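You operate a simulated robot arm through the tools that you are given. There is no shell and no other tool. Be economical: measure what you need, move in short steps, check, and stop when the job is done.

You run a simulated two-armed robot. Do the job below in one go: nothing can be reset, and whatever is moved stays where it is left.

TASK
Fetch the clear tube and stand it on the desk top. Open the desk flap, turn the last test knob to 10 and shut the flap again. Open the corner table drawer, fetch the roll of red tape from the inside of the corner table drawer and set it on the green slate and shut the drawer again. Pull the spares drawer open. Any order will do. Set down upright: clear tube.

Only the result counts: the job must be done as asked and must still hold three seconds after the hand-in. Knocking over, shifting, dropping, spilling or breaking anything else fails it.

THE ROBOT
Two 7-joint arms with two-finger parallel grippers on one trunk, on a base that drives. Base frame: it is fixed to the floor where the robot stands at the start and does not move with it; the origin is under the middle of the robot, x ahead of it, y to its left, z up. Lengths are in m, angles in degrees, forces in N, time in s.
The left shoulder is at the start at [0.05, 0.161, 1.098], the right one opposite. Places, roughly: clear tube (7x7x13 cm) [0.5, 0.2, 0.9]; corner table drawer [0.6, -0.7, 0.7]; desk flap [0.5, 0.5, 1.4]; desk top (19x61 cm) [0.54, 0.6, 0.8]; green slate [-3.25, 1.25, 0.75]; last test knob [0.7, 0.4, 1.4]; roll of red tape (6x6x3 cm) [0.6, -0.5, 0.7]; spares drawer [0.5, 0.6, 0.5]. Payload 3.43 kg a hand.
The tool frame of a hand sits at the grasp point between the pads (the TCP): z along the fingers, y along the line on which they close. The tips reach 0.03 m beyond it. The gripper opens to 0.094 m. The fingers are 0.028 m wide and 0.01 m thick; the gripper's body (0.05 by 0.096 m) begins 0.055 m behind the TCP.
Orientation is that of the tool frame in the base frame, as a unit quaternion [x, y, z, w]. With the fingers straight down and closing along the base's y, the tool's x points along the base's -x, its y along +y and its z along -z.

THE INTERFACE
- The arms move only by the tool drive_tool. It takes "left_targets", "right_targets" or both (then of equal length, played together; a hand with none holds still); each is a list of rows, each a list of 2 entries, a list of its own where there are three numbers: the shift along the tool's x, y, z in m, then the turn, a rotation vector about the tool's x, y, z in rad. In form: [[[tx, ty, tz], [wx, wy, wz]], ...]. A call has 1 to 12 rows; each row shifts and turns the commanded pose from where the row before left it, along the tool's axes as they then stand. "left_fingers" and "right_fingers" are, for a hand that has rows, the opening in per cent of the stroke, from 0 (shut) to 100 (fully open), set as the call begins (left out, the last holds). Each row takes 0.2 s and may step no farther than 0.05 m and 8.6 degrees from the row before; otherwise, or with a gripper value out of range, the whole call is refused. A pose out of reach is approached as far as the arm can. The call stops where the force on the tool passes 40 N (or 10 N more than at its start, if that is more) or the arm is blocked; 0.2 s more then pass. The fingers move at their own pace (about 0.045 m/s each) and stop on an object; they squeeze with about 24 N. The grip force told is the motor's: it shows also when the fingers shut on nothing. Time passes only in rows, and 0.2 s behind the last, so rows that do not move let the fingers close. It gives the time, the measured TCP pose, the force on the tool (base axes), the opening and the grip force at its end, in the units of the frame above (readings bear some noise), with the torque about the TCP (base axes, N m) and any sound that the robot's microphone picked up.
- Cameras (640 x 400 px; columns grow to the right, rows downward): "scene" is now at [0.128, 0.0167, 1.2269]; the picture's right is [0.10, -0.99, 0.00], its down [-0.50, -0.05, -0.86] and it looks along [0.86, 0.09, -0.51] (base axes); focal length 214 px, centre (320, 200). "left" rides on the left gripper at [0.076, -0.014, -0.102] in its tool frame; the picture's right is [0.18, 0.98, 0.00], its down [-0.75, 0.14, -0.64] and it looks along [-0.63, 0.12, 0.77] (tool axes); focal length 243 px, centre (320, 200). "right" rides on the right gripper at [0.076, 0.014, -0.103] in its tool frame; the picture's right is [-0.18, 0.98, 0.00], its down [-0.75, -0.14, -0.64] and it looks along [-0.63, -0.12, 0.77] (tool axes); focal length 243 px, centre (320, 200). There is no depth. A picture from a camera that has moved, and an enlarged one, comes with that camera's place and axes in the base frame and with its lens. The place of the scene camera against the robot may be out by one fixed shift of up to 0.012 m in any direction.
- camera(camera): a new picture of that camera. No time passes.
- move_column(by): slides the trunk up (or, below 0, down) by that many m; the arms and the scene camera ride with it, the base frame stays. It gives what a move gives, with no picture.
- roll_base(legs): drives the robot by 1 to 6 legs, each [ahead, left, turn to the left] in m, m and degrees, along the robot's own axes; the way and the turn of a leg run together, so that a leg with both is an arc; at most 1.5 m and 180 degrees a leg. The arms and the cameras ride along, it lands a little off, and it stops where it bumps. It gives what a move gives.
- pan_tilt(pan, tilt): turns the head with the scene camera to pan (to the left, within 80 degrees either way) and tilt (down, from -29 to 69), counted from straight ahead of the robot. It gives what a move gives.
- zoom(camera, box): a new picture of the part [left, top, right, bottom] of that camera's present view, enlarged. No time passes.
- job_done(): hands the job in; it is judged then, once.

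Go step by step. Nothing tells you exact positions but the pictures and the camera data: compare them with the known pose of the tool, close in by small moves and look again before you grip or let go. The budget is 165 turns and 122 pictures, counting those below and the enlarged ones. Unless the task says otherwise, let go and move clear before handing in.

The tools are called after ">>>" as a command line: name --argument value ..., lists and objects as JSON in quotes. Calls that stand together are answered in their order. drive_tool: Moves the arms, as the interface text tells. Its arguments: {"type":"object","properties":{"left_targets":{"type":"array","items":{"type":"array"}},"left_fingers":{"type":"number"},"right_targets":{"type":"array","items":{"type":"array"}},"right_fingers":{"type":"number"}},"required":[]} The other tools are called the same way: move_column (by) slides the trunk up or down; roll_base (legs) drives the base; pan_tilt (pan, tilt) turns the head that bears the scene camera; camera (camera) takes a picture; zoom (camera, box) takes an enlarged picture of a part of a camera's view; job_done () hands the job in.

At the start:

```text
clock: 0.0
left_ee_pos: [0.2526, 0.2385, 1.1495]
left_orientation: [-0.001, 1.0, 0.0, 0.001]
left_wrist_force: [-0.1, 0.1, 0.2]
left_moment: [0.04, 0.01, 0.0]
left_grip_width: 0.0939
left_grip_force: 0.0
right_ee_pos: [0.3455, 0.0185, 0.9998]
right_orientation: [0.001, 1.0, 0.0, 0.0]
right_wrist_force: [0.7, -0.7, 0.0]
right_moment: [0.0, 0.0, 0.02]
right_grip_width: 0.0939
right_grip_force: 0.0
trunk travel left (down, up): [-0.125, 0.142]
robot x, y, heading: [-0.0001, 0.0027, -0.0]
head pan, tilt: [5.9, 30.4]
```

scene: 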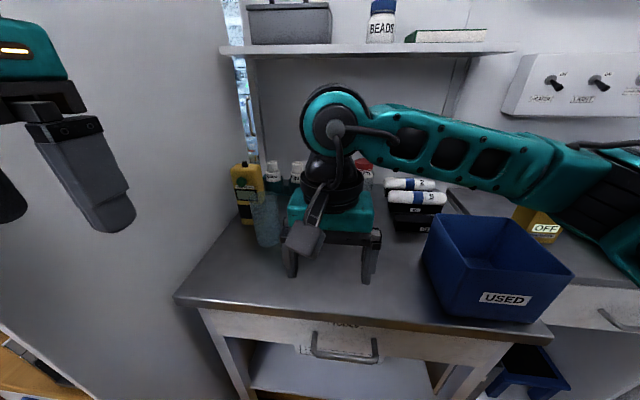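
right: 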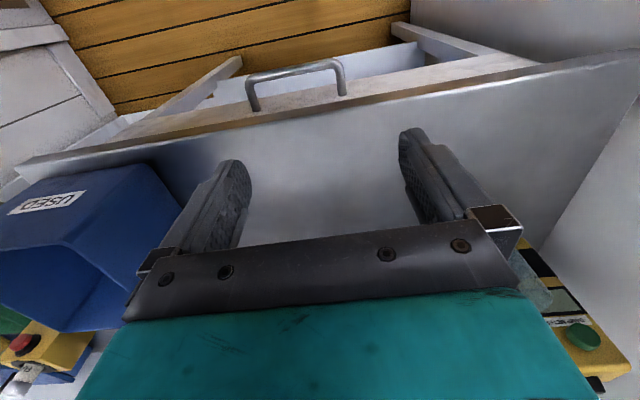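
left: 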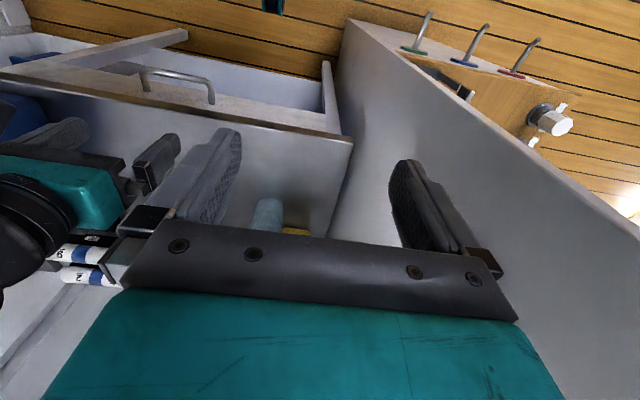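

I see a bench with the clear tube at its left end beside a yellow instrument, with the right arm blocking part of the view. I'll look around with the head first.

>>> pan_tilt --pan 50 --tilt 20

>>> camera --camera "scene"

>>> pan_tilt --pan -50 --tilt 30

>>> camera --camera "scene"

```text
clock: 1.1
left_ee_pos: [0.2517, 0.238, 1.1504]
left_orientation: [0.0, 1.0, 0.0, 0.001]
left_wrist_force: [0.8, 0.1, 0.8]
left_moment: [0.01, -0.01, -0.02]
left_grip_width: 0.0939
left_grip_force: 0.1
right_ee_pos: [0.3455, 0.019, 1.0006]
right_orientation: [0.0, 1.0, 0.0, 0.0]
right_wrist_force: [0.1, 0.3, 0.1]
right_moment: [0.0, -0.02, 0.01]
right_grip_width: 0.0939
right_grip_force: 0.1
trunk travel left (down, up): [-0.125, 0.142]
robot x, y, heading: [-0.0001, 0.0027, 0.0]
head pan, tilt: [50.0, 20.0]
```

```text
118 pictures are left
camera scene: at [0.0981, 0.0787, 1.2436], right [0.77, -0.64, 0.0], down [-0.22, -0.26, -0.94], along [0.6, 0.72, -0.34], focal length 214 px, centre (320, 200)
```

scene: 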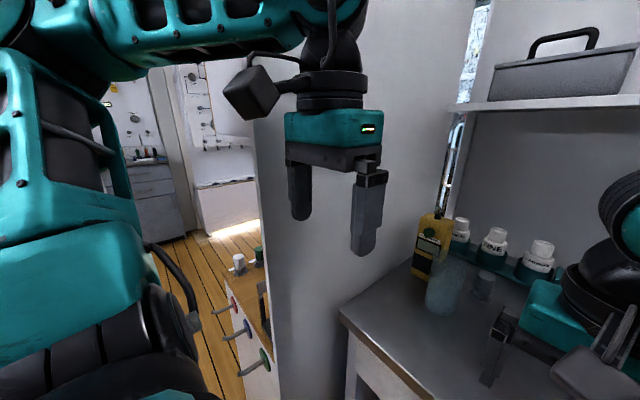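

```text
clock: 2.9
left_ee_pos: [0.2531, 0.2376, 1.1493]
left_orientation: [0.0, 1.0, -0.001, 0.0]
left_wrist_force: [0.6, -0.7, 0.4]
left_moment: [-0.01, 0.0, 0.0]
left_grip_width: 0.094
left_grip_force: 0.0
right_ee_pos: [0.3464, 0.0187, 1.0007]
right_orientation: [0.0, 1.0, 0.0, -0.001]
right_wrist_force: [0.4, -0.1, -0.5]
right_moment: [-0.02, -0.02, -0.01]
right_grip_width: 0.0939
right_grip_force: 0.0
trunk travel left (down, up): [-0.125, 0.142]
robot x, y, heading: [0.0032, -0.0008, 0.3]
head pan, tilt: [-50.0, 30.0]
```

```text
117 pictures are left
camera scene: at [0.0964, -0.0618, 1.2276], right [-0.77, -0.64, 0.0], down [-0.32, 0.38, -0.87], along [0.56, -0.66, -0.5], focal length 214 px, centre (320, 200)
```

scene: 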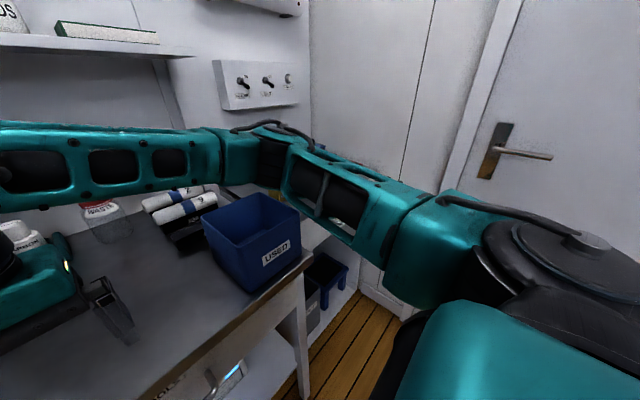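

The tube stands on the bench's left end near (0.70, 0.24), and the desk is beyond the partition. I'll move the right arm out of the view and look again.

>>> drive_tool --right_targets '[[[0.03, -0.04, 0], [0, 0, 0]], [[0.03, -0.04, 0], [0, 0, 0]], [[0.02, -0.04, 0.02], [0, 0, 0]], [[0, -0.04, 0.03], [0, 0, 0]], [[0, -0.04, 0.03], [0, 0, 0]], [[0, -0.04, 0.03], [0, 0, 0]], [[0, -0.04, 0.03], [0, 0, 0]], [[0, -0.04, 0.03], [0, 0, 0]]]'

>>> camera --camera "scene"

>>> pan_tilt --pan 0 --tilt 30

>>> camera --camera "scene"

```text
clock: 4.7
left_ee_pos: [0.2525, 0.237, 1.1506]
left_orientation: [0.0, 1.0, 0.0, 0.0]
left_wrist_force: [0.2, -1.3, -0.2]
left_moment: [0.01, 0.0, -0.02]
left_grip_width: 0.0941
left_grip_force: 0.0
right_ee_pos: [0.2736, -0.3005, 0.8319]
right_orientation: [-0.001, 1.0, 0.0, 0.001]
right_wrist_force: [-0.8, 0.0, 0.2]
right_moment: [0.03, 0.02, 0.01]
right_grip_width: 0.0939
right_grip_force: 0.0
right hand out of reach, approached as far as the arm can: row 5, 6
trunk travel left (down, up): [-0.125, 0.142]
robot x, y, heading: [0.0044, 0.0, 0.0]
head pan, tilt: [-50.0, 30.0]
```

```text
116 pictures are left
camera scene: at [0.0962, -0.0621, 1.2276], right [-0.77, -0.64, 0.0], down [-0.32, 0.38, -0.87], along [0.56, -0.66, -0.5], focal length 214 px, centre (320, 200)
```

scene: 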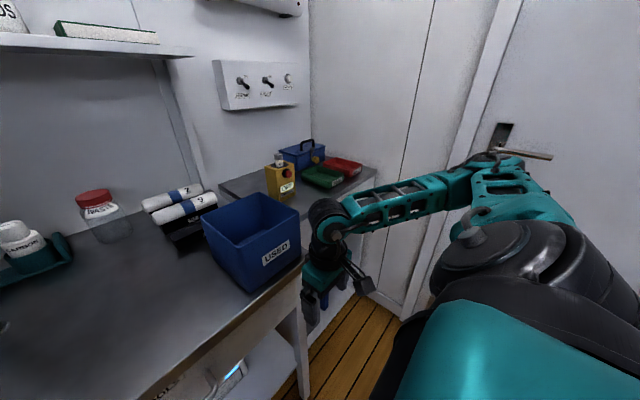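

```text
clock: 5.8
left_ee_pos: [0.2519, 0.2376, 1.1508]
left_orientation: [0.0, 1.0, 0.0, 0.0]
left_wrist_force: [0.4, 0.1, 0.7]
left_moment: [-0.02, -0.03, 0.01]
left_grip_width: 0.0939
left_grip_force: 0.1
right_ee_pos: [0.273, -0.3002, 0.8321]
right_orientation: [0.0, 1.0, 0.0, -0.001]
right_wrist_force: [0.9, 0.6, -0.2]
right_moment: [-0.01, 0.0, 0.0]
right_grip_width: 0.0941
right_grip_force: 0.0
trunk travel left (down, up): [-0.125, 0.142]
robot x, y, heading: [0.002, -0.0013, -0.2]
head pan, tilt: [0.0, 30.0]
```

```text
115 pictures are left
camera scene: at [0.1286, 0.0073, 1.2276], right [0.0, -1.0, 0.0], down [-0.5, 0.0, -0.87], along [0.87, 0.0, -0.5], focal length 214 px, centre (320, 200)
```

scene: 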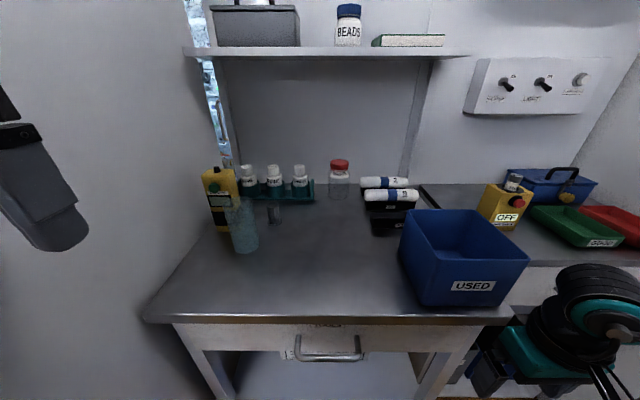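

The bench is clear now; the bluish tube stands at about (0.71, 0.27). I'll zoom to check which object is the clear tube and look at the corner table.

>>> zoom --camera "scene" --box '[180, 140, 440, 300]'

>>> zoom --camera "scene" --box '[440, 150, 640, 290]'

```text
2.46 times, centred on (310, 220) of scene
camera zoom: at [0.1286, 0.0073, 1.2276], right [0.0, -1.0, 0.0], down [-0.5, 0.0, -0.87], along [0.87, 0.0, -0.5], focal length 528 px, centre (345, 151)
```

zoom: 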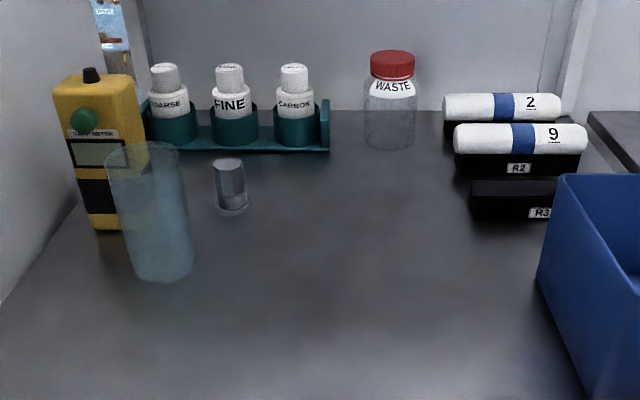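

```text
2.86 times, centred on (540, 220) of scene
camera zoom: at [0.1286, 0.0073, 1.2276], right [0.0, -1.0, 0.0], down [-0.5, 0.0, -0.87], along [0.87, 0.0, -0.5], focal length 613 px, centre (-309, 143)
```

zoom: 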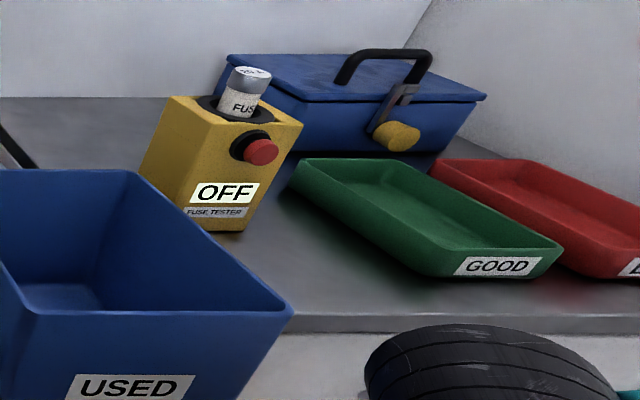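

Comparing the tube's known height with the pictures puts the bench top at about z 0.87 and the tube near (0.53, 0.18). Before grasping it I'll back up and look at the desk behind the partition.

>>> roll_base --legs '[[-0.5, 0, 0], [0, 0.5, 0]]'

>>> pan_tilt --pan 10 --tilt 10

>>> camera --camera "scene"

```text
clock: 8.5
left_ee_pos: [-0.1589, 0.2428, 1.1492]
left_orientation: [-0.001, 1.0, 0.0, -0.001]
left_wrist_force: [-0.3, -0.5, -0.9]
left_moment: [-0.01, 0.01, 0.0]
left_grip_width: 0.094
left_grip_force: 0.0
right_ee_pos: [-0.1365, -0.2949, 0.8321]
right_orientation: [-0.001, 1.0, 0.0, 0.0]
right_wrist_force: [-0.3, -0.3, 0.0]
right_moment: [0.01, 0.03, 0.0]
right_grip_width: 0.0939
right_grip_force: 0.1
trunk travel left (down, up): [-0.125, 0.142]
robot x, y, heading: [-0.4133, 0.0051, -0.1]
head pan, tilt: [0.0, 30.0]
stopped in leg 1: the robot was blocked; the commanded pose is now the measured one
```

```text
clock: 9.3
left_ee_pos: [-0.1591, 0.243, 1.1489]
left_orientation: [-0.001, 1.0, 0.0, 0.0]
left_wrist_force: [-1.1, -0.5, -0.4]
left_moment: [0.01, -0.02, -0.04]
left_grip_width: 0.0942
left_grip_force: 0.2
right_ee_pos: [-0.1366, -0.2954, 0.8313]
right_orientation: [-0.001, 1.0, 0.001, 0.001]
right_wrist_force: [-0.5, -0.4, 0.1]
right_moment: [0.0, 0.0, -0.03]
right_grip_width: 0.0938
right_grip_force: 0.1
trunk travel left (down, up): [-0.125, 0.142]
robot x, y, heading: [-0.4098, 0.0055, -0.1]
head pan, tilt: [10.0, 10.0]
```

```text
112 pictures are left
camera scene: at [-0.2812, 0.0281, 1.2598], right [0.17, -0.98, 0.0], down [-0.17, -0.03, -0.98], along [0.97, 0.17, -0.17], focal length 214 px, centre (320, 200)
```

scene: 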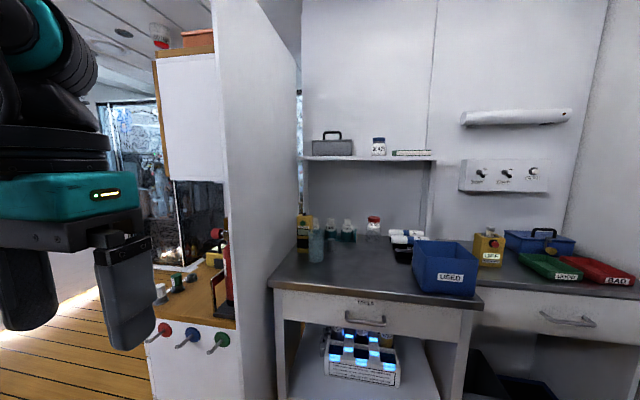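

Something behind the robot blocks at x = -0.41, but I see the desk with its white flap above and colour-handled drawers below. I'll look left and right to see the surroundings before moving left.

>>> pan_tilt --pan 78 --tilt 25

>>> camera --camera "scene"

>>> pan_tilt --pan -78 --tilt 25

>>> camera --camera "scene"

```text
clock: 10.7
left_ee_pos: [-0.1589, 0.2416, 1.15]
left_orientation: [-0.001, 1.0, 0.0, 0.0]
left_wrist_force: [-0.8, -0.1, 0.4]
left_moment: [-0.05, 0.02, -0.04]
left_grip_width: 0.0938
left_grip_force: 0.1
right_ee_pos: [-0.1371, -0.2955, 0.8318]
right_orientation: [-0.001, 1.0, 0.001, 0.001]
right_wrist_force: [-0.2, -0.4, -0.1]
right_moment: [-0.01, 0.01, -0.02]
right_grip_width: 0.0941
right_grip_force: 0.1
trunk travel left (down, up): [-0.125, 0.142]
robot x, y, heading: [-0.4063, 0.0045, 0.2]
head pan, tilt: [78.0, 25.0]
```

```text
111 pictures are left
camera scene: at [-0.3537, 0.1019, 1.2356], right [0.98, -0.21, 0.0], down [-0.09, -0.41, -0.91], along [0.19, 0.89, -0.42], focal length 214 px, centre (320, 200)
```

scene: 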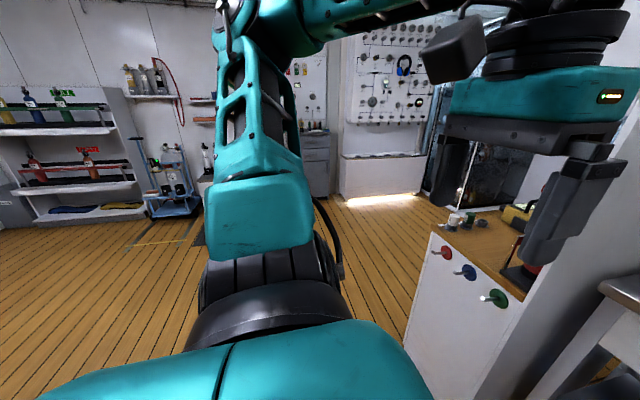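

```text
clock: 13.2
left_ee_pos: [-0.158, 0.242, 1.1499]
left_orientation: [0.0, 1.0, 0.0, -0.001]
left_wrist_force: [-0.6, 0.1, -0.2]
left_moment: [0.01, -0.01, 0.04]
left_grip_width: 0.0939
left_grip_force: 0.2
right_ee_pos: [-0.1367, -0.2955, 0.8302]
right_orientation: [0.0, 1.0, 0.0, 0.001]
right_wrist_force: [0.4, -0.2, 0.1]
right_moment: [0.01, 0.02, 0.0]
right_grip_width: 0.0942
right_grip_force: 0.0
trunk travel left (down, up): [-0.125, 0.142]
robot x, y, heading: [-0.4106, 0.0095, 0.1]
head pan, tilt: [-78.0, 25.0]
```

```text
110 pictures are left
camera scene: at [-0.3534, -0.0783, 1.2355], right [-0.98, -0.21, 0.0], down [-0.09, 0.41, -0.91], along [0.19, -0.89, -0.42], focal length 214 px, centre (320, 200)
```

scene: 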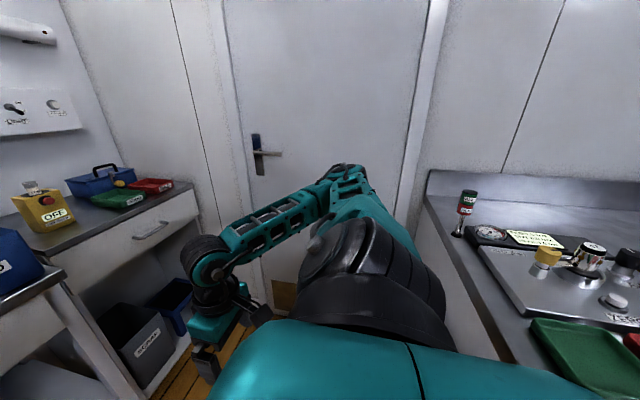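

Behind the robot is another counter, so the aisle is narrow. I'll shift left by 0.55 with a small move off the counter and look at the desk frontally.

>>> roll_base --legs '[[0.05, 0, 0], [0, 0.55, 0]]'

>>> pan_tilt --pan 0 --tilt 10

>>> camera --camera "scene"

```text
clock: 16.9
left_ee_pos: [-0.1111, 0.7985, 1.1494]
left_orientation: [-0.002, 1.0, 0.0, -0.001]
left_wrist_force: [0.1, 0.5, 0.6]
left_moment: [0.01, -0.02, 0.0]
left_grip_width: 0.0941
left_grip_force: 0.0
right_ee_pos: [-0.0865, 0.2605, 0.8334]
right_orientation: [-0.002, 1.0, 0.0, 0.001]
right_wrist_force: [1.5, 0.1, 0.0]
right_moment: [0.0, 0.02, 0.01]
right_grip_width: 0.094
right_grip_force: 0.1
trunk travel left (down, up): [-0.125, 0.142]
robot x, y, heading: [-0.3612, 0.5552, 0.4]
head pan, tilt: [-78.0, 25.0]
```

```text
clock: 18.4
left_ee_pos: [-0.1106, 0.7976, 1.1496]
left_orientation: [-0.002, 1.0, 0.0, -0.001]
left_wrist_force: [0.5, 0.1, 0.0]
left_moment: [-0.01, -0.02, -0.03]
left_grip_width: 0.0938
left_grip_force: 0.0
right_ee_pos: [-0.0866, 0.2605, 0.831]
right_orientation: [-0.003, 1.0, 0.002, 0.0]
right_wrist_force: [-0.7, 0.3, 0.5]
right_moment: [-0.01, 0.0, -0.05]
right_grip_width: 0.0939
right_grip_force: 0.1
trunk travel left (down, up): [-0.125, 0.142]
robot x, y, heading: [-0.3644, 0.56, 0.4]
head pan, tilt: [0.0, 10.0]
```

```text
109 pictures are left
camera scene: at [-0.2316, 0.5669, 1.2599], right [0.0, -1.0, 0.0], down [-0.17, 0.0, -0.98], along [0.98, 0.0, -0.17], focal length 214 px, centre (320, 200)
```

scene: 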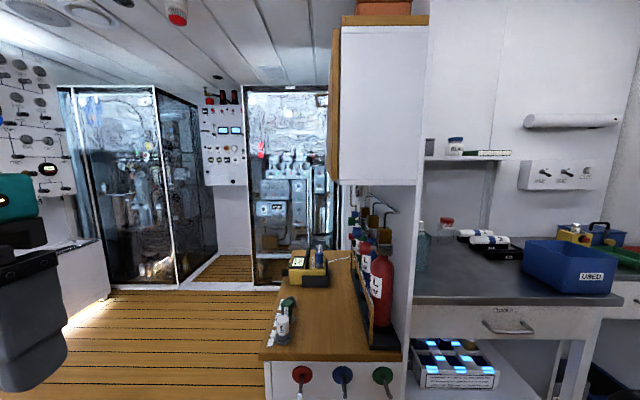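

The desk stands against the partition and faces +y: the wood flap is the cabinet's left face. I'll drive round to face it from y ≈ 1.25.

>>> roll_base --legs '[[0, 0.75, 0], [0.85, 0, 0], [0, 0, -90]]'

>>> camera --camera "scene"

>>> pan_tilt --pan 0 --tilt 45

>>> camera --camera "scene"

```text
clock: 30.2
left_ee_pos: [0.717, 1.0816, 1.15]
left_orientation: [0.689, 0.724, 0.001, -0.001]
left_wrist_force: [-0.4, 0.6, -0.3]
left_moment: [-0.03, 0.04, 0.01]
left_grip_width: 0.0941
left_grip_force: 0.1
right_ee_pos: [0.1804, 1.0323, 0.832]
right_orientation: [0.69, 0.724, 0.0, 0.002]
right_wrist_force: [0.0, -0.4, 0.0]
right_moment: [0.0, 0.0, 0.0]
right_grip_width: 0.0944
right_grip_force: 0.1
trunk travel left (down, up): [-0.125, 0.142]
robot x, y, heading: [0.4668, 1.323, -87.3]
head pan, tilt: [0.0, 10.0]
```

```text
108 pictures are left
camera scene: at [0.4714, 1.1957, 1.2599], right [-1.0, -0.05, 0.0], down [-0.01, 0.17, -0.98], along [0.05, -0.98, -0.17], focal length 214 px, centre (320, 200)
```

scene: 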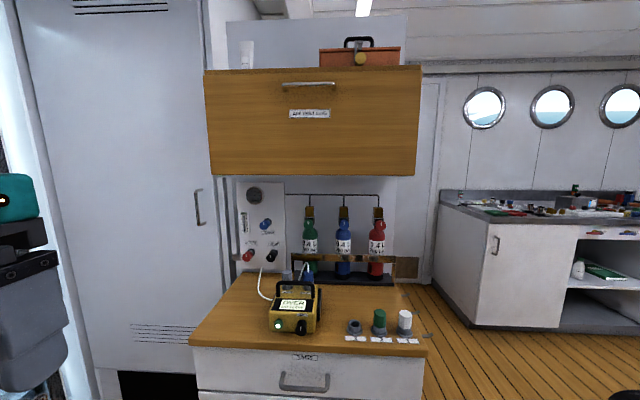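

```text
clock: 31.2
left_ee_pos: [0.7172, 1.0803, 1.1497]
left_orientation: [0.689, 0.725, 0.001, 0.0]
left_wrist_force: [0.1, -0.5, -0.2]
left_moment: [-0.03, 0.03, 0.0]
left_grip_width: 0.0942
left_grip_force: 0.0
right_ee_pos: [0.1808, 1.0315, 0.8329]
right_orientation: [0.69, 0.724, 0.0, 0.002]
right_wrist_force: [0.3, 0.0, -0.1]
right_moment: [0.0, 0.0, -0.02]
right_grip_width: 0.0939
right_grip_force: 0.2
trunk travel left (down, up): [-0.125, 0.142]
robot x, y, heading: [0.4674, 1.321, -87.3]
head pan, tilt: [0.0, 45.0]
```

```text
107 pictures are left
camera scene: at [0.4708, 1.2073, 1.205], right [-1.0, -0.05, 0.0], down [-0.04, 0.71, -0.71], along [0.04, -0.71, -0.71], focal length 214 px, centre (320, 200)
```

scene: 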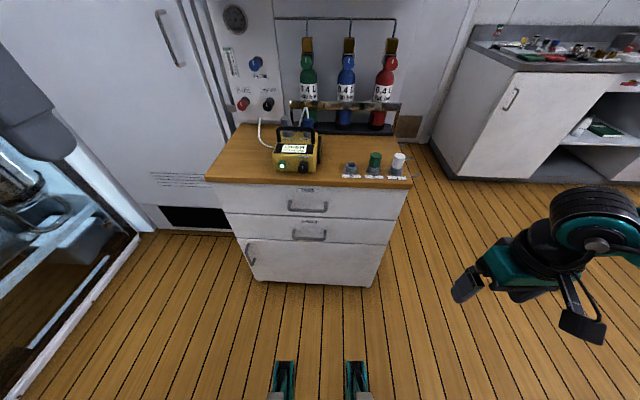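

I'm in front of the desk; the flap has a handle near its top, so it probably hinges at the bottom. I'll zoom to read the labels.

>>> zoom --camera "scene" --box '[200, 120, 420, 270]'

>>> pan_tilt --pan 0 --tilt 0

>>> zoom --camera "scene" --box '[190, 80, 430, 230]'

```text
2.67 times, centred on (310, 195) of scene
camera zoom: at [0.4708, 1.2073, 1.205], right [-1.0, -0.05, 0.0], down [-0.04, 0.71, -0.71], along [0.04, -0.71, -0.71], focal length 572 px, centre (347, 213)
```

zoom: 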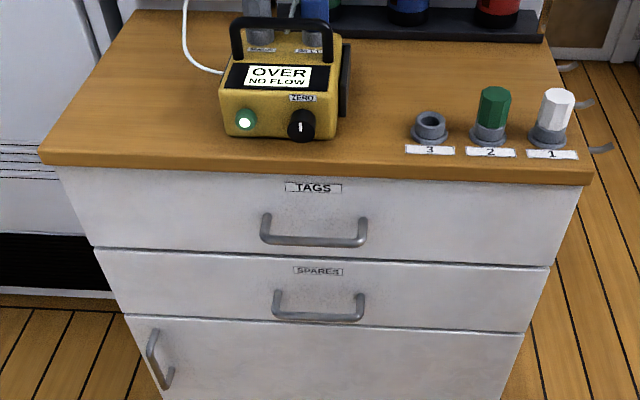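

```text
clock: 32.4
left_ee_pos: [0.7163, 1.0809, 1.1499]
left_orientation: [0.689, 0.725, 0.0, 0.0]
left_wrist_force: [-0.2, 0.0, 0.0]
left_moment: [-0.01, -0.01, 0.03]
left_grip_width: 0.0942
left_grip_force: 0.1
right_ee_pos: [0.1814, 1.0331, 0.8323]
right_orientation: [0.689, 0.724, 0.0, 0.001]
right_wrist_force: [0.2, 0.4, 0.7]
right_moment: [-0.02, 0.01, -0.02]
right_grip_width: 0.0942
right_grip_force: 0.0
trunk travel left (down, up): [-0.125, 0.142]
robot x, y, heading: [0.4642, 1.321, -86.9]
head pan, tilt: [0.0, 0.0]
```

```text
2.67 times, centred on (310, 155) of scene
camera zoom: at [0.4713, 1.1986, 1.2759], right [-1.0, -0.05, 0.0], down [0.0, 0.0, -1.0], along [0.05, -1.0, 0.0], focal length 572 px, centre (347, 320)
```

zoom: 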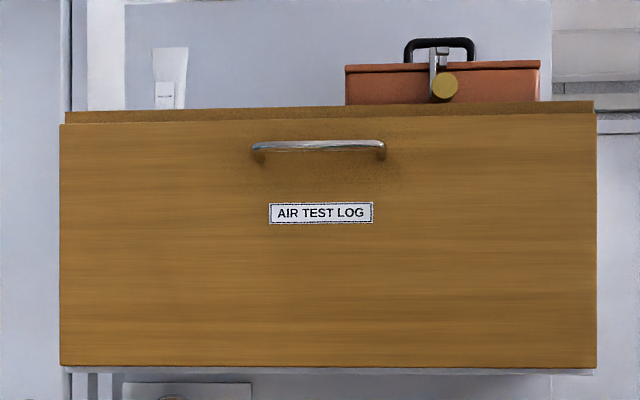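

Labels read: "AIR TEST LOG" flap (handle near x 0.53, z 1.465, y ≈ 0.58), drawers TAGS and SPARES (handle about z 0.59). I'll square up, raise the trunk, and turn the left hand to point at the flap.

>>> move_column --by 0.14

>>> roll_base --legs '[[0.1, 0, -3]]'

>>> drive_tool --left_targets '[[[0, 0, 0], [0, -0.15, 0]], [[0, 0, 0], [0, -0.15, 0]], [[0, 0, 0], [0, -0.15, 0]], [[0, 0, 0], [0, -0.15, 0]], [[0, 0, 0], [0, -0.15, 0]], [[0, 0, 0], [0, -0.15, 0]], [[0, 0, 0], [0, -0.15, 0]], [[0, 0, 0], [0, -0.15, 0]], [[0, 0, 0], [0, -0.15, 0]], [[0, 0, 0], [0, -0.15, 0]], [[0, 0, 0], [0, -0.07, 0]]]'

>>> drive_tool --left_targets '[[[0, 0, 0], [0, 0, 0.15]], [[0, 0, 0], [0, 0, 0.15]], [[0, 0, 0], [0, 0, 0.15]], [[0, 0, 0], [0, 0, 0.15]], [[0, 0, 0], [0, 0, 0.15]], [[0, 0, 0], [0, 0, 0.15]], [[0, 0, 0], [0, 0, 0.15]], [[0, 0, 0], [0, 0, 0.15]], [[0, 0, 0], [0, 0, 0.15]], [[0, 0, 0], [0, 0, 0.15]], [[0, 0, 0], [0, 0, 0.07]]]'

>>> camera --camera "left"

>>> camera --camera "scene"

```text
clock: 34.0
left_ee_pos: [0.7171, 1.0817, 1.2888]
left_orientation: [0.689, 0.725, 0.0, 0.0]
left_wrist_force: [0.1, -0.2, -0.6]
left_moment: [-0.01, 0.01, -0.03]
left_grip_width: 0.0938
left_grip_force: 0.0
right_ee_pos: [0.1799, 1.034, 0.9716]
right_orientation: [0.689, 0.725, 0.001, 0.001]
right_wrist_force: [-0.3, 0.5, -0.1]
right_moment: [0.0, -0.02, 0.0]
right_grip_width: 0.094
right_grip_force: 0.2
trunk travel left (down, up): [-0.265, 0.002]
robot x, y, heading: [0.4636, 1.3229, -86.9]
head pan, tilt: [0.0, 0.0]
```

```text
clock: 35.2
left_ee_pos: [0.7075, 0.9691, 1.2894]
left_orientation: [0.707, 0.707, 0.001, -0.001]
left_wrist_force: [0.3, -1.1, -0.4]
left_moment: [0.01, 0.03, -0.02]
left_grip_width: 0.0942
left_grip_force: 0.0
right_ee_pos: [0.1677, 0.9484, 0.9722]
right_orientation: [0.707, 0.707, 0.001, 0.001]
right_wrist_force: [0.5, -0.8, 0.5]
right_moment: [0.03, 0.0, 0.0]
right_grip_width: 0.0939
right_grip_force: 0.1
trunk travel left (down, up): [-0.265, 0.002]
robot x, y, heading: [0.4669, 1.2213, -90.0]
head pan, tilt: [0.0, 0.0]
```

```text
clock: 37.6
left_ee_pos: [0.7238, 0.9237, 1.4512]
left_orientation: [0.5, 0.501, -0.5, 0.499]
left_wrist_force: [-0.5, 0.6, -0.7]
left_moment: [0.0, -0.02, 0.0]
left_grip_width: 0.0941
left_grip_force: 0.0
left hand out of reach, approached as far as the arm can: row 5, 6, 7, 8, 9, 10, 11
right_ee_pos: [0.1688, 0.9492, 0.972]
right_orientation: [0.707, 0.708, 0.0, 0.002]
right_wrist_force: [0.2, 0.0, 0.0]
right_moment: [0.01, 0.03, 0.01]
right_grip_width: 0.094
right_grip_force: 0.0
trunk travel left (down, up): [-0.265, 0.002]
robot x, y, heading: [0.4674, 1.2235, -89.9]
head pan, tilt: [0.0, 0.0]
```

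```text
clock: 40.0
left_ee_pos: [0.709, 0.8865, 1.4393]
left_orientation: [0.707, 0.001, 0.0, 0.707]
left_wrist_force: [0.1, -1.1, 0.6]
left_moment: [-0.03, 0.0, 0.02]
left_grip_width: 0.094
left_grip_force: 0.0
left hand out of reach, approached as far as the arm can: row 9, 10, 11
right_ee_pos: [0.1693, 0.9488, 0.9716]
right_orientation: [0.707, 0.707, 0.001, 0.001]
right_wrist_force: [0.1, -0.8, 0.3]
right_moment: [0.01, 0.01, -0.01]
right_grip_width: 0.0942
right_grip_force: 0.1
trunk travel left (down, up): [-0.265, 0.002]
robot x, y, heading: [0.4736, 1.22, -90.0]
head pan, tilt: [0.0, 0.0]
```

```text
104 pictures are left
camera left: at [0.7851, 0.9884, 1.4252], right [0.19, 0.0, 0.98], down [-0.75, 0.64, 0.14], along [-0.63, -0.77, 0.12], focal length 243 px, centre (320, 200)
```

left: 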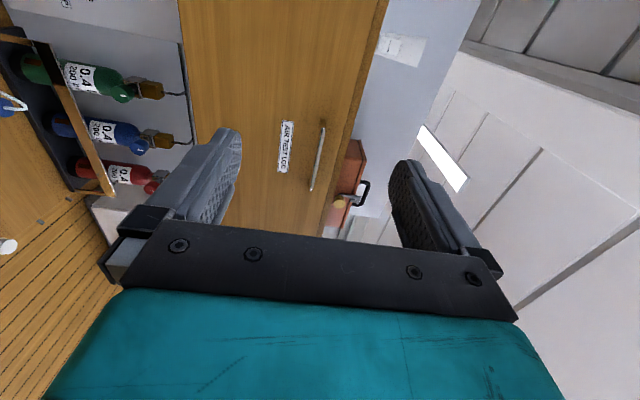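

```text
103 pictures are left
camera scene: at [0.4671, 1.0998, 1.4159], right [-1.0, 0.0, 0.0], down [0.0, 0.0, -1.0], along [0.0, -1.0, 0.0], focal length 214 px, centre (320, 200)
```

scene: 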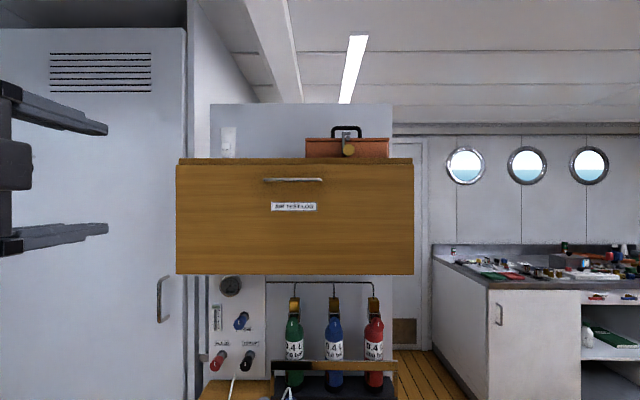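

The left hand now points at the flap; triangulation puts the handle bar near (0.536, 0.55, 1.467). I'll move to just before it.

>>> drive_tool --left_targets '[[[-0.03, 0, 0.02], [0, 0, 0]], [[-0.03, 0, 0.03], [0, 0, 0]], [[-0.03, 0, 0.03], [0, 0, 0]], [[-0.03, 0, 0.03], [0, 0, 0]], [[-0.03, 0, 0.03], [0, 0, 0]], [[-0.02, 0, 0.03], [0, 0, 0]]]'

>>> camera --camera "left"

```text
clock: 41.4
left_ee_pos: [0.57, 0.7307, 1.4342]
left_orientation: [0.707, 0.002, -0.001, 0.707]
left_wrist_force: [0.4, 0.2, -0.9]
left_moment: [0.01, 0.01, 0.0]
left_grip_width: 0.0938
left_grip_force: 0.1
left hand out of reach, approached as far as the arm can: row 5, 6
right_ee_pos: [0.1689, 0.9491, 0.9716]
right_orientation: [0.707, 0.707, 0.0, 0.002]
right_wrist_force: [-0.7, -0.1, 0.3]
right_moment: [0.0, 0.02, -0.04]
right_grip_width: 0.0942
right_grip_force: 0.0
trunk travel left (down, up): [-0.265, 0.002]
robot x, y, heading: [0.4699, 1.2248, -90.2]
head pan, tilt: [0.0, 0.0]
```

```text
102 pictures are left
camera left: at [0.6467, 0.8334, 1.4199], right [0.19, 0.0, 0.98], down [-0.75, 0.64, 0.14], along [-0.63, -0.77, 0.12], focal length 243 px, centre (320, 200)
```

left: 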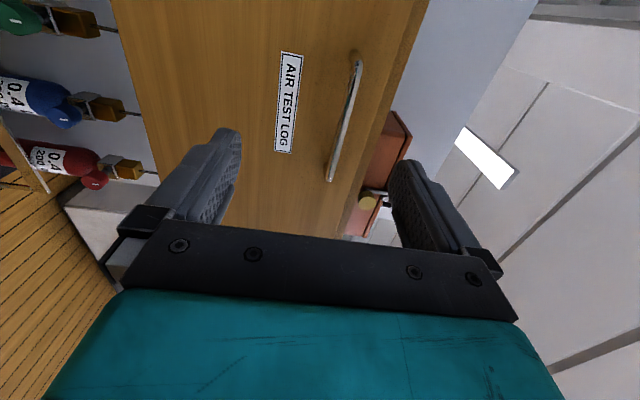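

The hand is at x 0.57, still within the bar's span (0.457–0.603). I'll grip there: raise 3 cm and see how the commanded pose follows.

>>> drive_tool --left_targets '[[[0.02, 0.015, 0], [0, 0, 0]], [[0.02, 0.015, 0], [0, 0, 0]]]'

```text
clock: 42.0
left_ee_pos: [0.6124, 0.7313, 1.4637]
left_orientation: [0.709, 0.0, -0.001, 0.705]
left_wrist_force: [0.1, -0.2, -0.2]
left_moment: [-0.02, 0.0, -0.03]
left_grip_width: 0.0939
left_grip_force: 0.0
right_ee_pos: [0.1684, 0.949, 0.972]
right_orientation: [0.707, 0.707, 0.0, 0.0]
right_wrist_force: [0.5, 0.6, -0.8]
right_moment: [-0.03, 0.01, 0.01]
right_grip_width: 0.0939
right_grip_force: 0.1
trunk travel left (down, up): [-0.265, 0.002]
robot x, y, heading: [0.4704, 1.2277, -89.9]
head pan, tilt: [0.0, 0.0]
```

The commanded pose follows the reached one. I'll shift the base right 6 cm, then approach with the bar between the pads.

>>> roll_base --legs '[[0, -0.06, 0]]'

>>> drive_tool --left_targets '[[[0, 0.002, 0.03], [0, 0, 0]], [[0, 0, 0.03], [0, 0, 0]], [[0, 0, 0.03], [0, 0, 0]], [[0, 0, 0.03], [0, 0, 0]]]'

>>> camera --camera "left"

>>> camera --camera "scene"

```text
clock: 42.9
left_ee_pos: [0.552, 0.7309, 1.4643]
left_orientation: [0.709, 0.001, 0.0, 0.705]
left_wrist_force: [-0.2, -0.8, -0.2]
left_moment: [0.03, -0.03, 0.05]
left_grip_width: 0.0941
left_grip_force: 0.0
right_ee_pos: [0.1081, 0.9489, 0.9713]
right_orientation: [0.707, 0.707, 0.0, 0.001]
right_wrist_force: [-0.2, -0.1, -0.4]
right_moment: [0.0, -0.02, -0.01]
right_grip_width: 0.094
right_grip_force: 0.0
trunk travel left (down, up): [-0.265, 0.002]
robot x, y, heading: [0.409, 1.2223, -90.0]
head pan, tilt: [0.0, 0.0]
```

```text
clock: 43.9
left_ee_pos: [0.5754, 0.6267, 1.4375]
left_orientation: [0.707, 0.001, -0.002, 0.707]
left_wrist_force: [1.1, -0.3, -0.1]
left_moment: [-0.01, 0.01, -0.01]
left_grip_width: 0.0939
left_grip_force: 0.0
left hand out of reach, approached as far as the arm can: row 2, 3, 4
right_ee_pos: [0.1089, 0.9492, 0.9725]
right_orientation: [0.707, 0.707, 0.0, 0.002]
right_wrist_force: [0.1, -0.5, -0.3]
right_moment: [0.02, -0.01, -0.01]
right_grip_width: 0.0941
right_grip_force: 0.1
trunk travel left (down, up): [-0.265, 0.002]
robot x, y, heading: [0.4092, 1.2223, -90.2]
head pan, tilt: [0.0, 0.0]
```

```text
101 pictures are left
camera left: at [0.652, 0.7294, 1.423], right [0.19, 0.0, 0.98], down [-0.75, 0.64, 0.14], along [-0.63, -0.77, 0.12], focal length 243 px, centre (320, 200)
```

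left: 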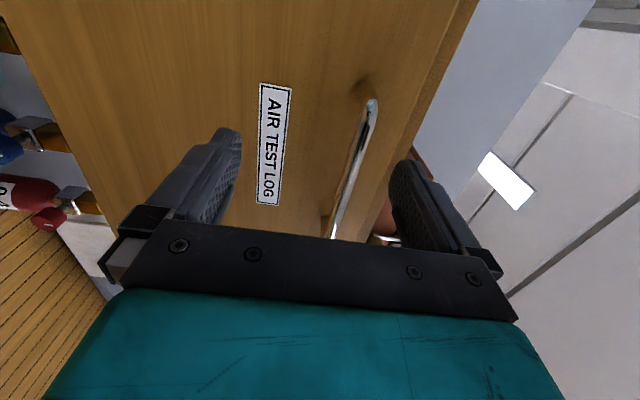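

```text
100 pictures are left
camera scene: at [0.4081, 1.0998, 1.4159], right [-1.0, 0.0, 0.0], down [0.0, 0.0, -1.0], along [0.0, -1.0, 0.0], focal length 214 px, centre (320, 200)
```

scene: 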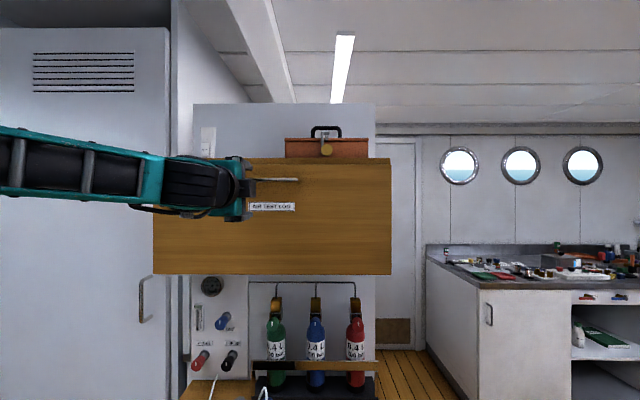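

The arm runs out of reach, so I'll draw the hand back a bit, raise it to bar height, and drive the base forward instead.

>>> drive_tool --left_targets '[[[-0.005, 0, -0.03], [0, 0, 0]], [[-0.005, 0.016, -0.03], [0, 0, 0]], [[-0.005, 0.016, -0.01], [0, 0, 0]]]'

>>> roll_base --legs '[[0.09, 0, 0]]'

>>> camera --camera "left"

```text
clock: 44.7
left_ee_pos: [0.5611, 0.6996, 1.468]
left_orientation: [0.707, 0.002, -0.002, 0.707]
left_wrist_force: [-0.5, 0.8, 0.4]
left_moment: [0.0, 0.03, 0.01]
left_grip_width: 0.0943
left_grip_force: 0.1
right_ee_pos: [0.1097, 0.9488, 0.9722]
right_orientation: [0.706, 0.708, 0.0, 0.002]
right_wrist_force: [0.8, 0.7, -0.1]
right_moment: [0.04, 0.01, 0.0]
right_grip_width: 0.094
right_grip_force: 0.0
trunk travel left (down, up): [-0.265, 0.002]
robot x, y, heading: [0.4115, 1.2233, -90.1]
head pan, tilt: [0.0, 0.0]
```

```text
clock: 45.8
left_ee_pos: [0.5632, 0.6102, 1.4681]
left_orientation: [0.707, 0.002, -0.001, 0.707]
left_wrist_force: [0.1, 0.4, -0.3]
left_moment: [-0.02, 0.0, 0.01]
left_grip_width: 0.0939
left_grip_force: 0.1
right_ee_pos: [0.1111, 0.8595, 0.9714]
right_orientation: [0.707, 0.708, 0.001, 0.001]
right_wrist_force: [0.8, 0.2, -1.0]
right_moment: [0.05, -0.04, -0.01]
right_grip_width: 0.0942
right_grip_force: 0.1
trunk travel left (down, up): [-0.265, 0.002]
robot x, y, heading: [0.4055, 1.1366, -89.9]
head pan, tilt: [0.0, 0.0]
```

```text
99 pictures are left
camera left: at [0.6385, 0.712, 1.4528], right [0.19, 0.0, 0.98], down [-0.75, 0.64, 0.14], along [-0.63, -0.77, 0.12], focal length 243 px, centre (320, 200)
```

left: 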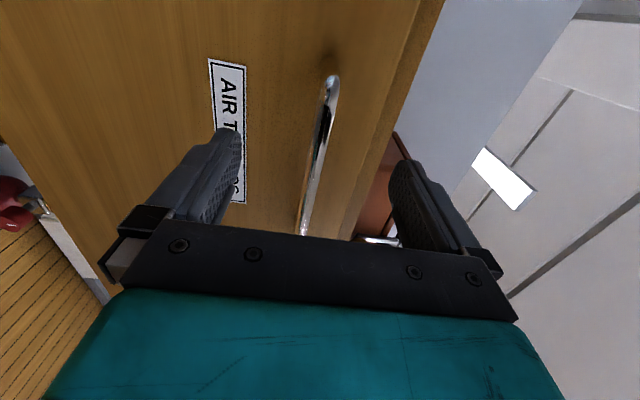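

The bar lies at y ≈ 0.555, z ≈ 1.467, level with the hand. I'll advance 4.5 cm and close.

>>> drive_tool --left_targets '[[[0, 0, 0.025], [0, 0, 0]], [[0, 0, 0.02], [0, 0, 0]]]'

>>> drive_tool --left_targets '[[[0, 0, 0], [0, 0, 0]], [[0, 0, 0], [0, 0, 0]], [[0, 0, 0], [0, 0, 0]], [[0, 0, 0], [0, 0, 0]], [[0, 0, 0], [0, 0, 0]], [[0, 0, 0], [0, 0, 0]]]' --left_fingers 0

>>> camera --camera "left"

```text
clock: 46.4
left_ee_pos: [0.5712, 0.5716, 1.4569]
left_orientation: [0.706, 0.002, -0.003, 0.709]
left_wrist_force: [-1.3, 0.0, -0.4]
left_moment: [0.01, 0.0, -0.02]
left_grip_width: 0.0938
left_grip_force: 0.0
left hand out of reach, approached as far as the arm can: row 1, 2
right_ee_pos: [0.1109, 0.8605, 0.9722]
right_orientation: [0.707, 0.707, 0.001, 0.001]
right_wrist_force: [0.6, 0.3, 0.1]
right_moment: [0.01, 0.0, 0.01]
right_grip_width: 0.0939
right_grip_force: 0.1
trunk travel left (down, up): [-0.265, 0.002]
robot x, y, heading: [0.4058, 1.1366, -89.9]
head pan, tilt: [0.0, 0.0]
```

```text
clock: 47.8
left_ee_pos: [0.5705, 0.5766, 1.4637]
left_orientation: [0.7, 0.002, -0.002, 0.714]
left_wrist_force: [3.6, 3.1, 29.5]
left_moment: [-0.06, -0.37, -0.22]
left_grip_width: 0.0163
left_grip_force: 42.7
right_ee_pos: [0.1094, 0.8622, 0.9741]
right_orientation: [0.707, 0.708, -0.002, 0.002]
right_wrist_force: [-0.6, -0.1, -0.8]
right_moment: [-0.01, 0.0, -0.02]
right_grip_width: 0.0942
right_grip_force: 0.1
trunk travel left (down, up): [-0.265, 0.002]
robot x, y, heading: [0.41, 1.134, -89.8]
head pan, tilt: [0.0, 0.0]
```

```text
98 pictures are left
camera left: at [0.6463, 0.6786, 1.447], right [0.19, 0.02, 0.98], down [-0.75, 0.64, 0.13], along [-0.63, -0.76, 0.14], focal length 243 px, centre (320, 200)
```

left: 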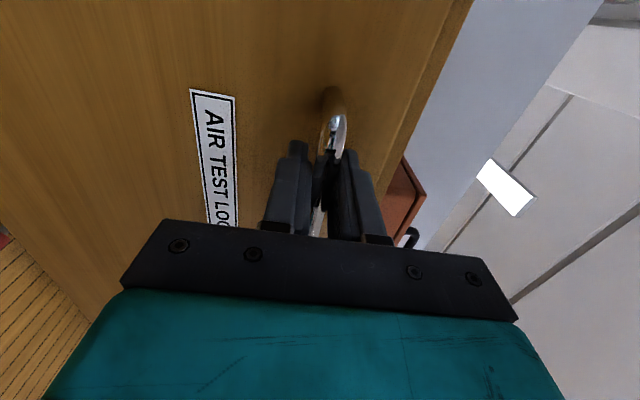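

The bar is gripped. I'll pull the flap down along its arc about the bottom hinge, starting with about 17 degrees.

>>> drive_tool --left_targets '[[[0, -0.003, -0.012], [-0.05, 0, 0]], [[0, -0.003, -0.012], [-0.05, 0, 0]], [[0, -0.006, -0.024], [-0.1, 0, 0]], [[0, -0.006, -0.024], [-0.1, 0, 0]]]'

>>> camera --camera "scene"

```text
clock: 48.8
left_ee_pos: [0.569, 0.648, 1.4363]
left_orientation: [0.588, 0.004, 0.0, 0.809]
left_wrist_force: [6.2, 15.8, 23.3]
left_moment: [-0.01, -0.19, 0.27]
left_grip_width: 0.0162
left_grip_force: 45.0
right_ee_pos: [0.1101, 0.8632, 0.973]
right_orientation: [0.706, 0.708, -0.002, 0.001]
right_wrist_force: [-0.6, -0.4, -0.5]
right_moment: [0.0, 0.0, -0.03]
right_grip_width: 0.094
right_grip_force: 0.1
trunk travel left (down, up): [-0.265, 0.002]
robot x, y, heading: [0.4125, 1.1383, -90.0]
head pan, tilt: [0.0, 0.0]
```

```text
97 pictures are left
camera scene: at [0.4088, 1.0174, 1.4165], right [-1.0, 0.0, 0.0], down [0.0, 0.0, -1.0], along [0.0, -1.0, 0.0], focal length 214 px, centre (320, 200)
```

scene: 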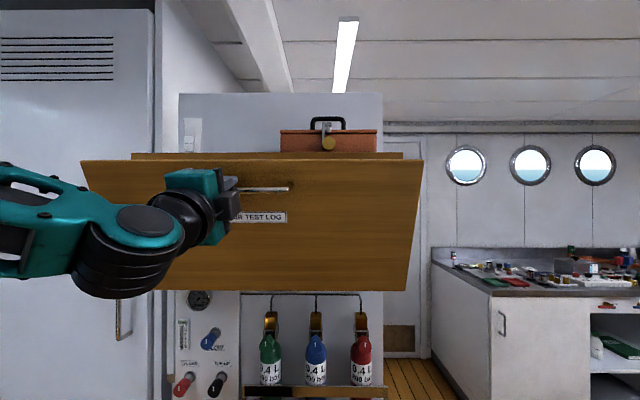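

The flap opens smoothly and matches the assumed hinge. I'll continue along the arc.

>>> drive_tool --left_targets '[[[0, -0.006, -0.024], [-0.1, 0, 0]], [[0, -0.006, -0.024], [-0.1, 0, 0]], [[0, -0.006, -0.024], [-0.1, 0, 0]], [[0, -0.006, -0.024], [-0.1, 0, 0]], [[0, -0.006, -0.024], [-0.1, 0, 0]]]'

>>> camera --camera "scene"

```text
clock: 49.4
left_ee_pos: [0.5705, 0.681, 1.4118]
left_orientation: [0.583, 0.006, 0.004, 0.813]
left_wrist_force: [3.3, -14.7, -24.0]
left_moment: [0.1, 0.53, 0.91]
left_grip_width: 0.0163
left_grip_force: 45.1
left hand out of reach, approached as far as the arm can: row 1, 2
right_ee_pos: [0.1121, 0.8597, 0.972]
right_orientation: [0.706, 0.708, -0.001, 0.0]
right_wrist_force: [-0.6, 0.4, -0.8]
right_moment: [-0.01, 0.04, 0.0]
right_grip_width: 0.0941
right_grip_force: 0.0
trunk travel left (down, up): [-0.265, 0.002]
robot x, y, heading: [0.4121, 1.1374, -90.2]
head pan, tilt: [0.0, 0.0]
stopped in row 2 (left hand): the force on the tool passed its limit (the readings are from after the stop); the commanded pose is now the measured one
```

```text
96 pictures are left
camera scene: at [0.4096, 1.0091, 1.415], right [-1.0, 0.0, 0.0], down [0.0, 0.0, -1.0], along [0.0, -1.0, 0.0], focal length 214 px, centre (320, 200)
```

scene: 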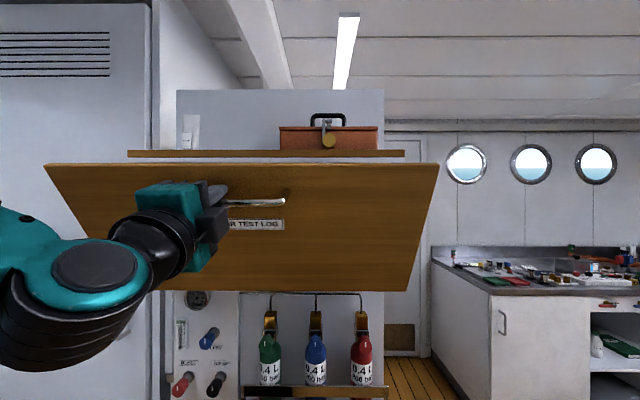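

The arm cannot pitch further here with the flap about 28° open. I'll keep the hand's orientation and let the bar pivot in the pads while following the arc.

>>> drive_tool --left_targets '[[[0, -0.006, -0.014], [0, 0, 0]], [[0, -0.006, -0.014], [0, 0, 0]], [[0, -0.007, -0.013], [0, 0, 0]], [[0, -0.009, -0.014], [0, 0, 0]], [[0, -0.009, -0.014], [0, 0, 0]], [[0, -0.01, -0.013], [0, 0, 0]]]'

>>> camera --camera "scene"

```text
clock: 50.8
left_ee_pos: [0.5697, 0.7065, 1.3874]
left_orientation: [0.577, 0.007, 0.006, 0.817]
left_wrist_force: [14.2, -18.2, -20.4]
left_moment: [-0.04, -0.14, -0.29]
left_grip_width: 0.0161
left_grip_force: 44.6
left hand out of reach, approached as far as the arm can: row 3, 4, 5, 6
right_ee_pos: [0.1123, 0.8573, 0.9711]
right_orientation: [0.707, 0.707, 0.001, -0.002]
right_wrist_force: [0.0, -0.4, -0.5]
right_moment: [-0.04, 0.01, 0.0]
right_grip_width: 0.0939
right_grip_force: 0.1
trunk travel left (down, up): [-0.265, 0.002]
robot x, y, heading: [0.4104, 1.1314, -89.9]
head pan, tilt: [0.0, 0.0]
```

```text
95 pictures are left
camera scene: at [0.4118, 1.0062, 1.4153], right [-1.0, 0.0, 0.0], down [0.0, 0.0, -1.0], along [0.0, -1.0, 0.0], focal length 214 px, centre (320, 200)
```

scene: 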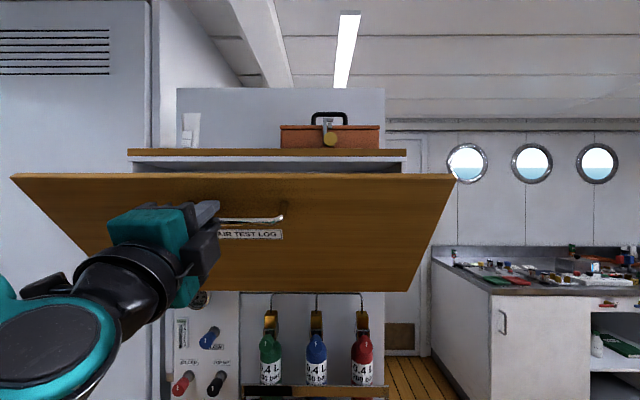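

The arm is too folded, so I'll continue the arc with small alternating base-back and column-down moves while holding the bar.

>>> roll_base --legs '[[-0.012, 0, 0]]'

>>> move_column --by -0.014

>>> roll_base --legs '[[-0.012, 0, 0]]'

>>> move_column --by -0.016

>>> camera --camera "scene"

```text
clock: 51.6
left_ee_pos: [0.5702, 0.713, 1.3806]
left_orientation: [0.589, 0.009, 0.01, 0.808]
left_wrist_force: [1.6, -9.3, -13.8]
left_moment: [0.15, 0.3, 0.02]
left_grip_width: 0.0165
left_grip_force: 44.9
right_ee_pos: [0.1107, 0.8658, 0.9722]
right_orientation: [0.707, 0.707, 0.0, 0.0]
right_wrist_force: [-0.8, 0.1, 0.9]
right_moment: [0.02, -0.04, 0.01]
right_grip_width: 0.094
right_grip_force: 0.1
trunk travel left (down, up): [-0.265, 0.002]
robot x, y, heading: [0.4117, 1.1425, -89.9]
head pan, tilt: [0.0, 0.0]
stopped in leg 1: the force on the tool passed its limit (the readings are from after the stop); the commanded pose is now the measured one
```

```text
clock: 52.2
left_ee_pos: [0.5708, 0.7201, 1.3733]
left_orientation: [0.579, 0.009, 0.009, 0.815]
left_wrist_force: [6.0, 6.6, 1.8]
left_moment: [-0.13, 0.24, 0.34]
left_grip_width: 0.016
left_grip_force: 44.4
right_ee_pos: [0.1123, 0.8681, 0.9587]
right_orientation: [0.707, 0.707, -0.001, 0.002]
right_wrist_force: [-0.4, 0.7, 0.3]
right_moment: [-0.01, 0.01, 0.01]
right_grip_width: 0.0941
right_grip_force: 0.0
trunk travel left (down, up): [-0.251, 0.016]
robot x, y, heading: [0.4133, 1.1397, -90.2]
head pan, tilt: [0.0, 0.0]
```

```text
clock: 53.0
left_ee_pos: [0.5707, 0.725, 1.3661]
left_orientation: [0.588, 0.01, 0.008, 0.809]
left_wrist_force: [3.8, -15.3, -16.6]
left_moment: [0.14, 0.16, -0.1]
left_grip_width: 0.0162
left_grip_force: 44.6
right_ee_pos: [0.1105, 0.8776, 0.9566]
right_orientation: [0.706, 0.708, 0.0, 0.0]
right_wrist_force: [0.1, -0.7, -0.3]
right_moment: [0.02, 0.01, 0.05]
right_grip_width: 0.0941
right_grip_force: 0.1
trunk travel left (down, up): [-0.251, 0.016]
robot x, y, heading: [0.4099, 1.1551, -90.0]
head pan, tilt: [0.0, 0.0]
```

```text
clock: 53.6
left_ee_pos: [0.5709, 0.7329, 1.3549]
left_orientation: [0.584, 0.009, 0.01, 0.812]
left_wrist_force: [4.9, 12.7, 4.4]
left_moment: [-0.09, 0.35, 0.46]
left_grip_width: 0.0162
left_grip_force: 45.0
right_ee_pos: [0.1114, 0.8802, 0.9428]
right_orientation: [0.706, 0.708, 0.0, 0.0]
right_wrist_force: [-0.1, 0.1, 0.8]
right_moment: [-0.04, 0.01, -0.03]
right_grip_width: 0.0941
right_grip_force: 0.1
trunk travel left (down, up): [-0.235, 0.032]
robot x, y, heading: [0.4101, 1.1523, -90.0]
head pan, tilt: [0.0, 0.0]
```

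```text
94 pictures are left
camera scene: at [0.4092, 1.0339, 1.3864], right [-1.0, 0.0, 0.0], down [0.0, 0.0, -1.0], along [0.0, -1.0, 0.0], focal length 214 px, centre (320, 200)
```

scene: 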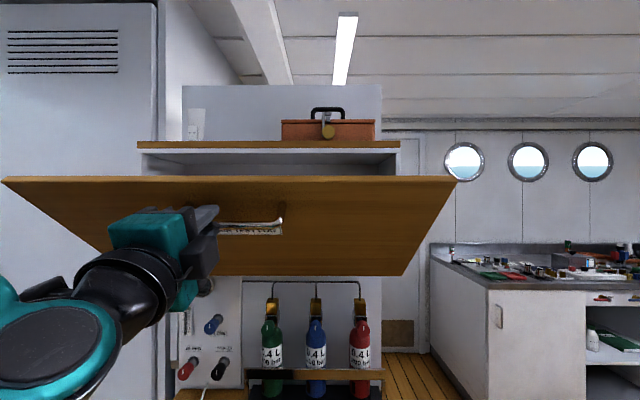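

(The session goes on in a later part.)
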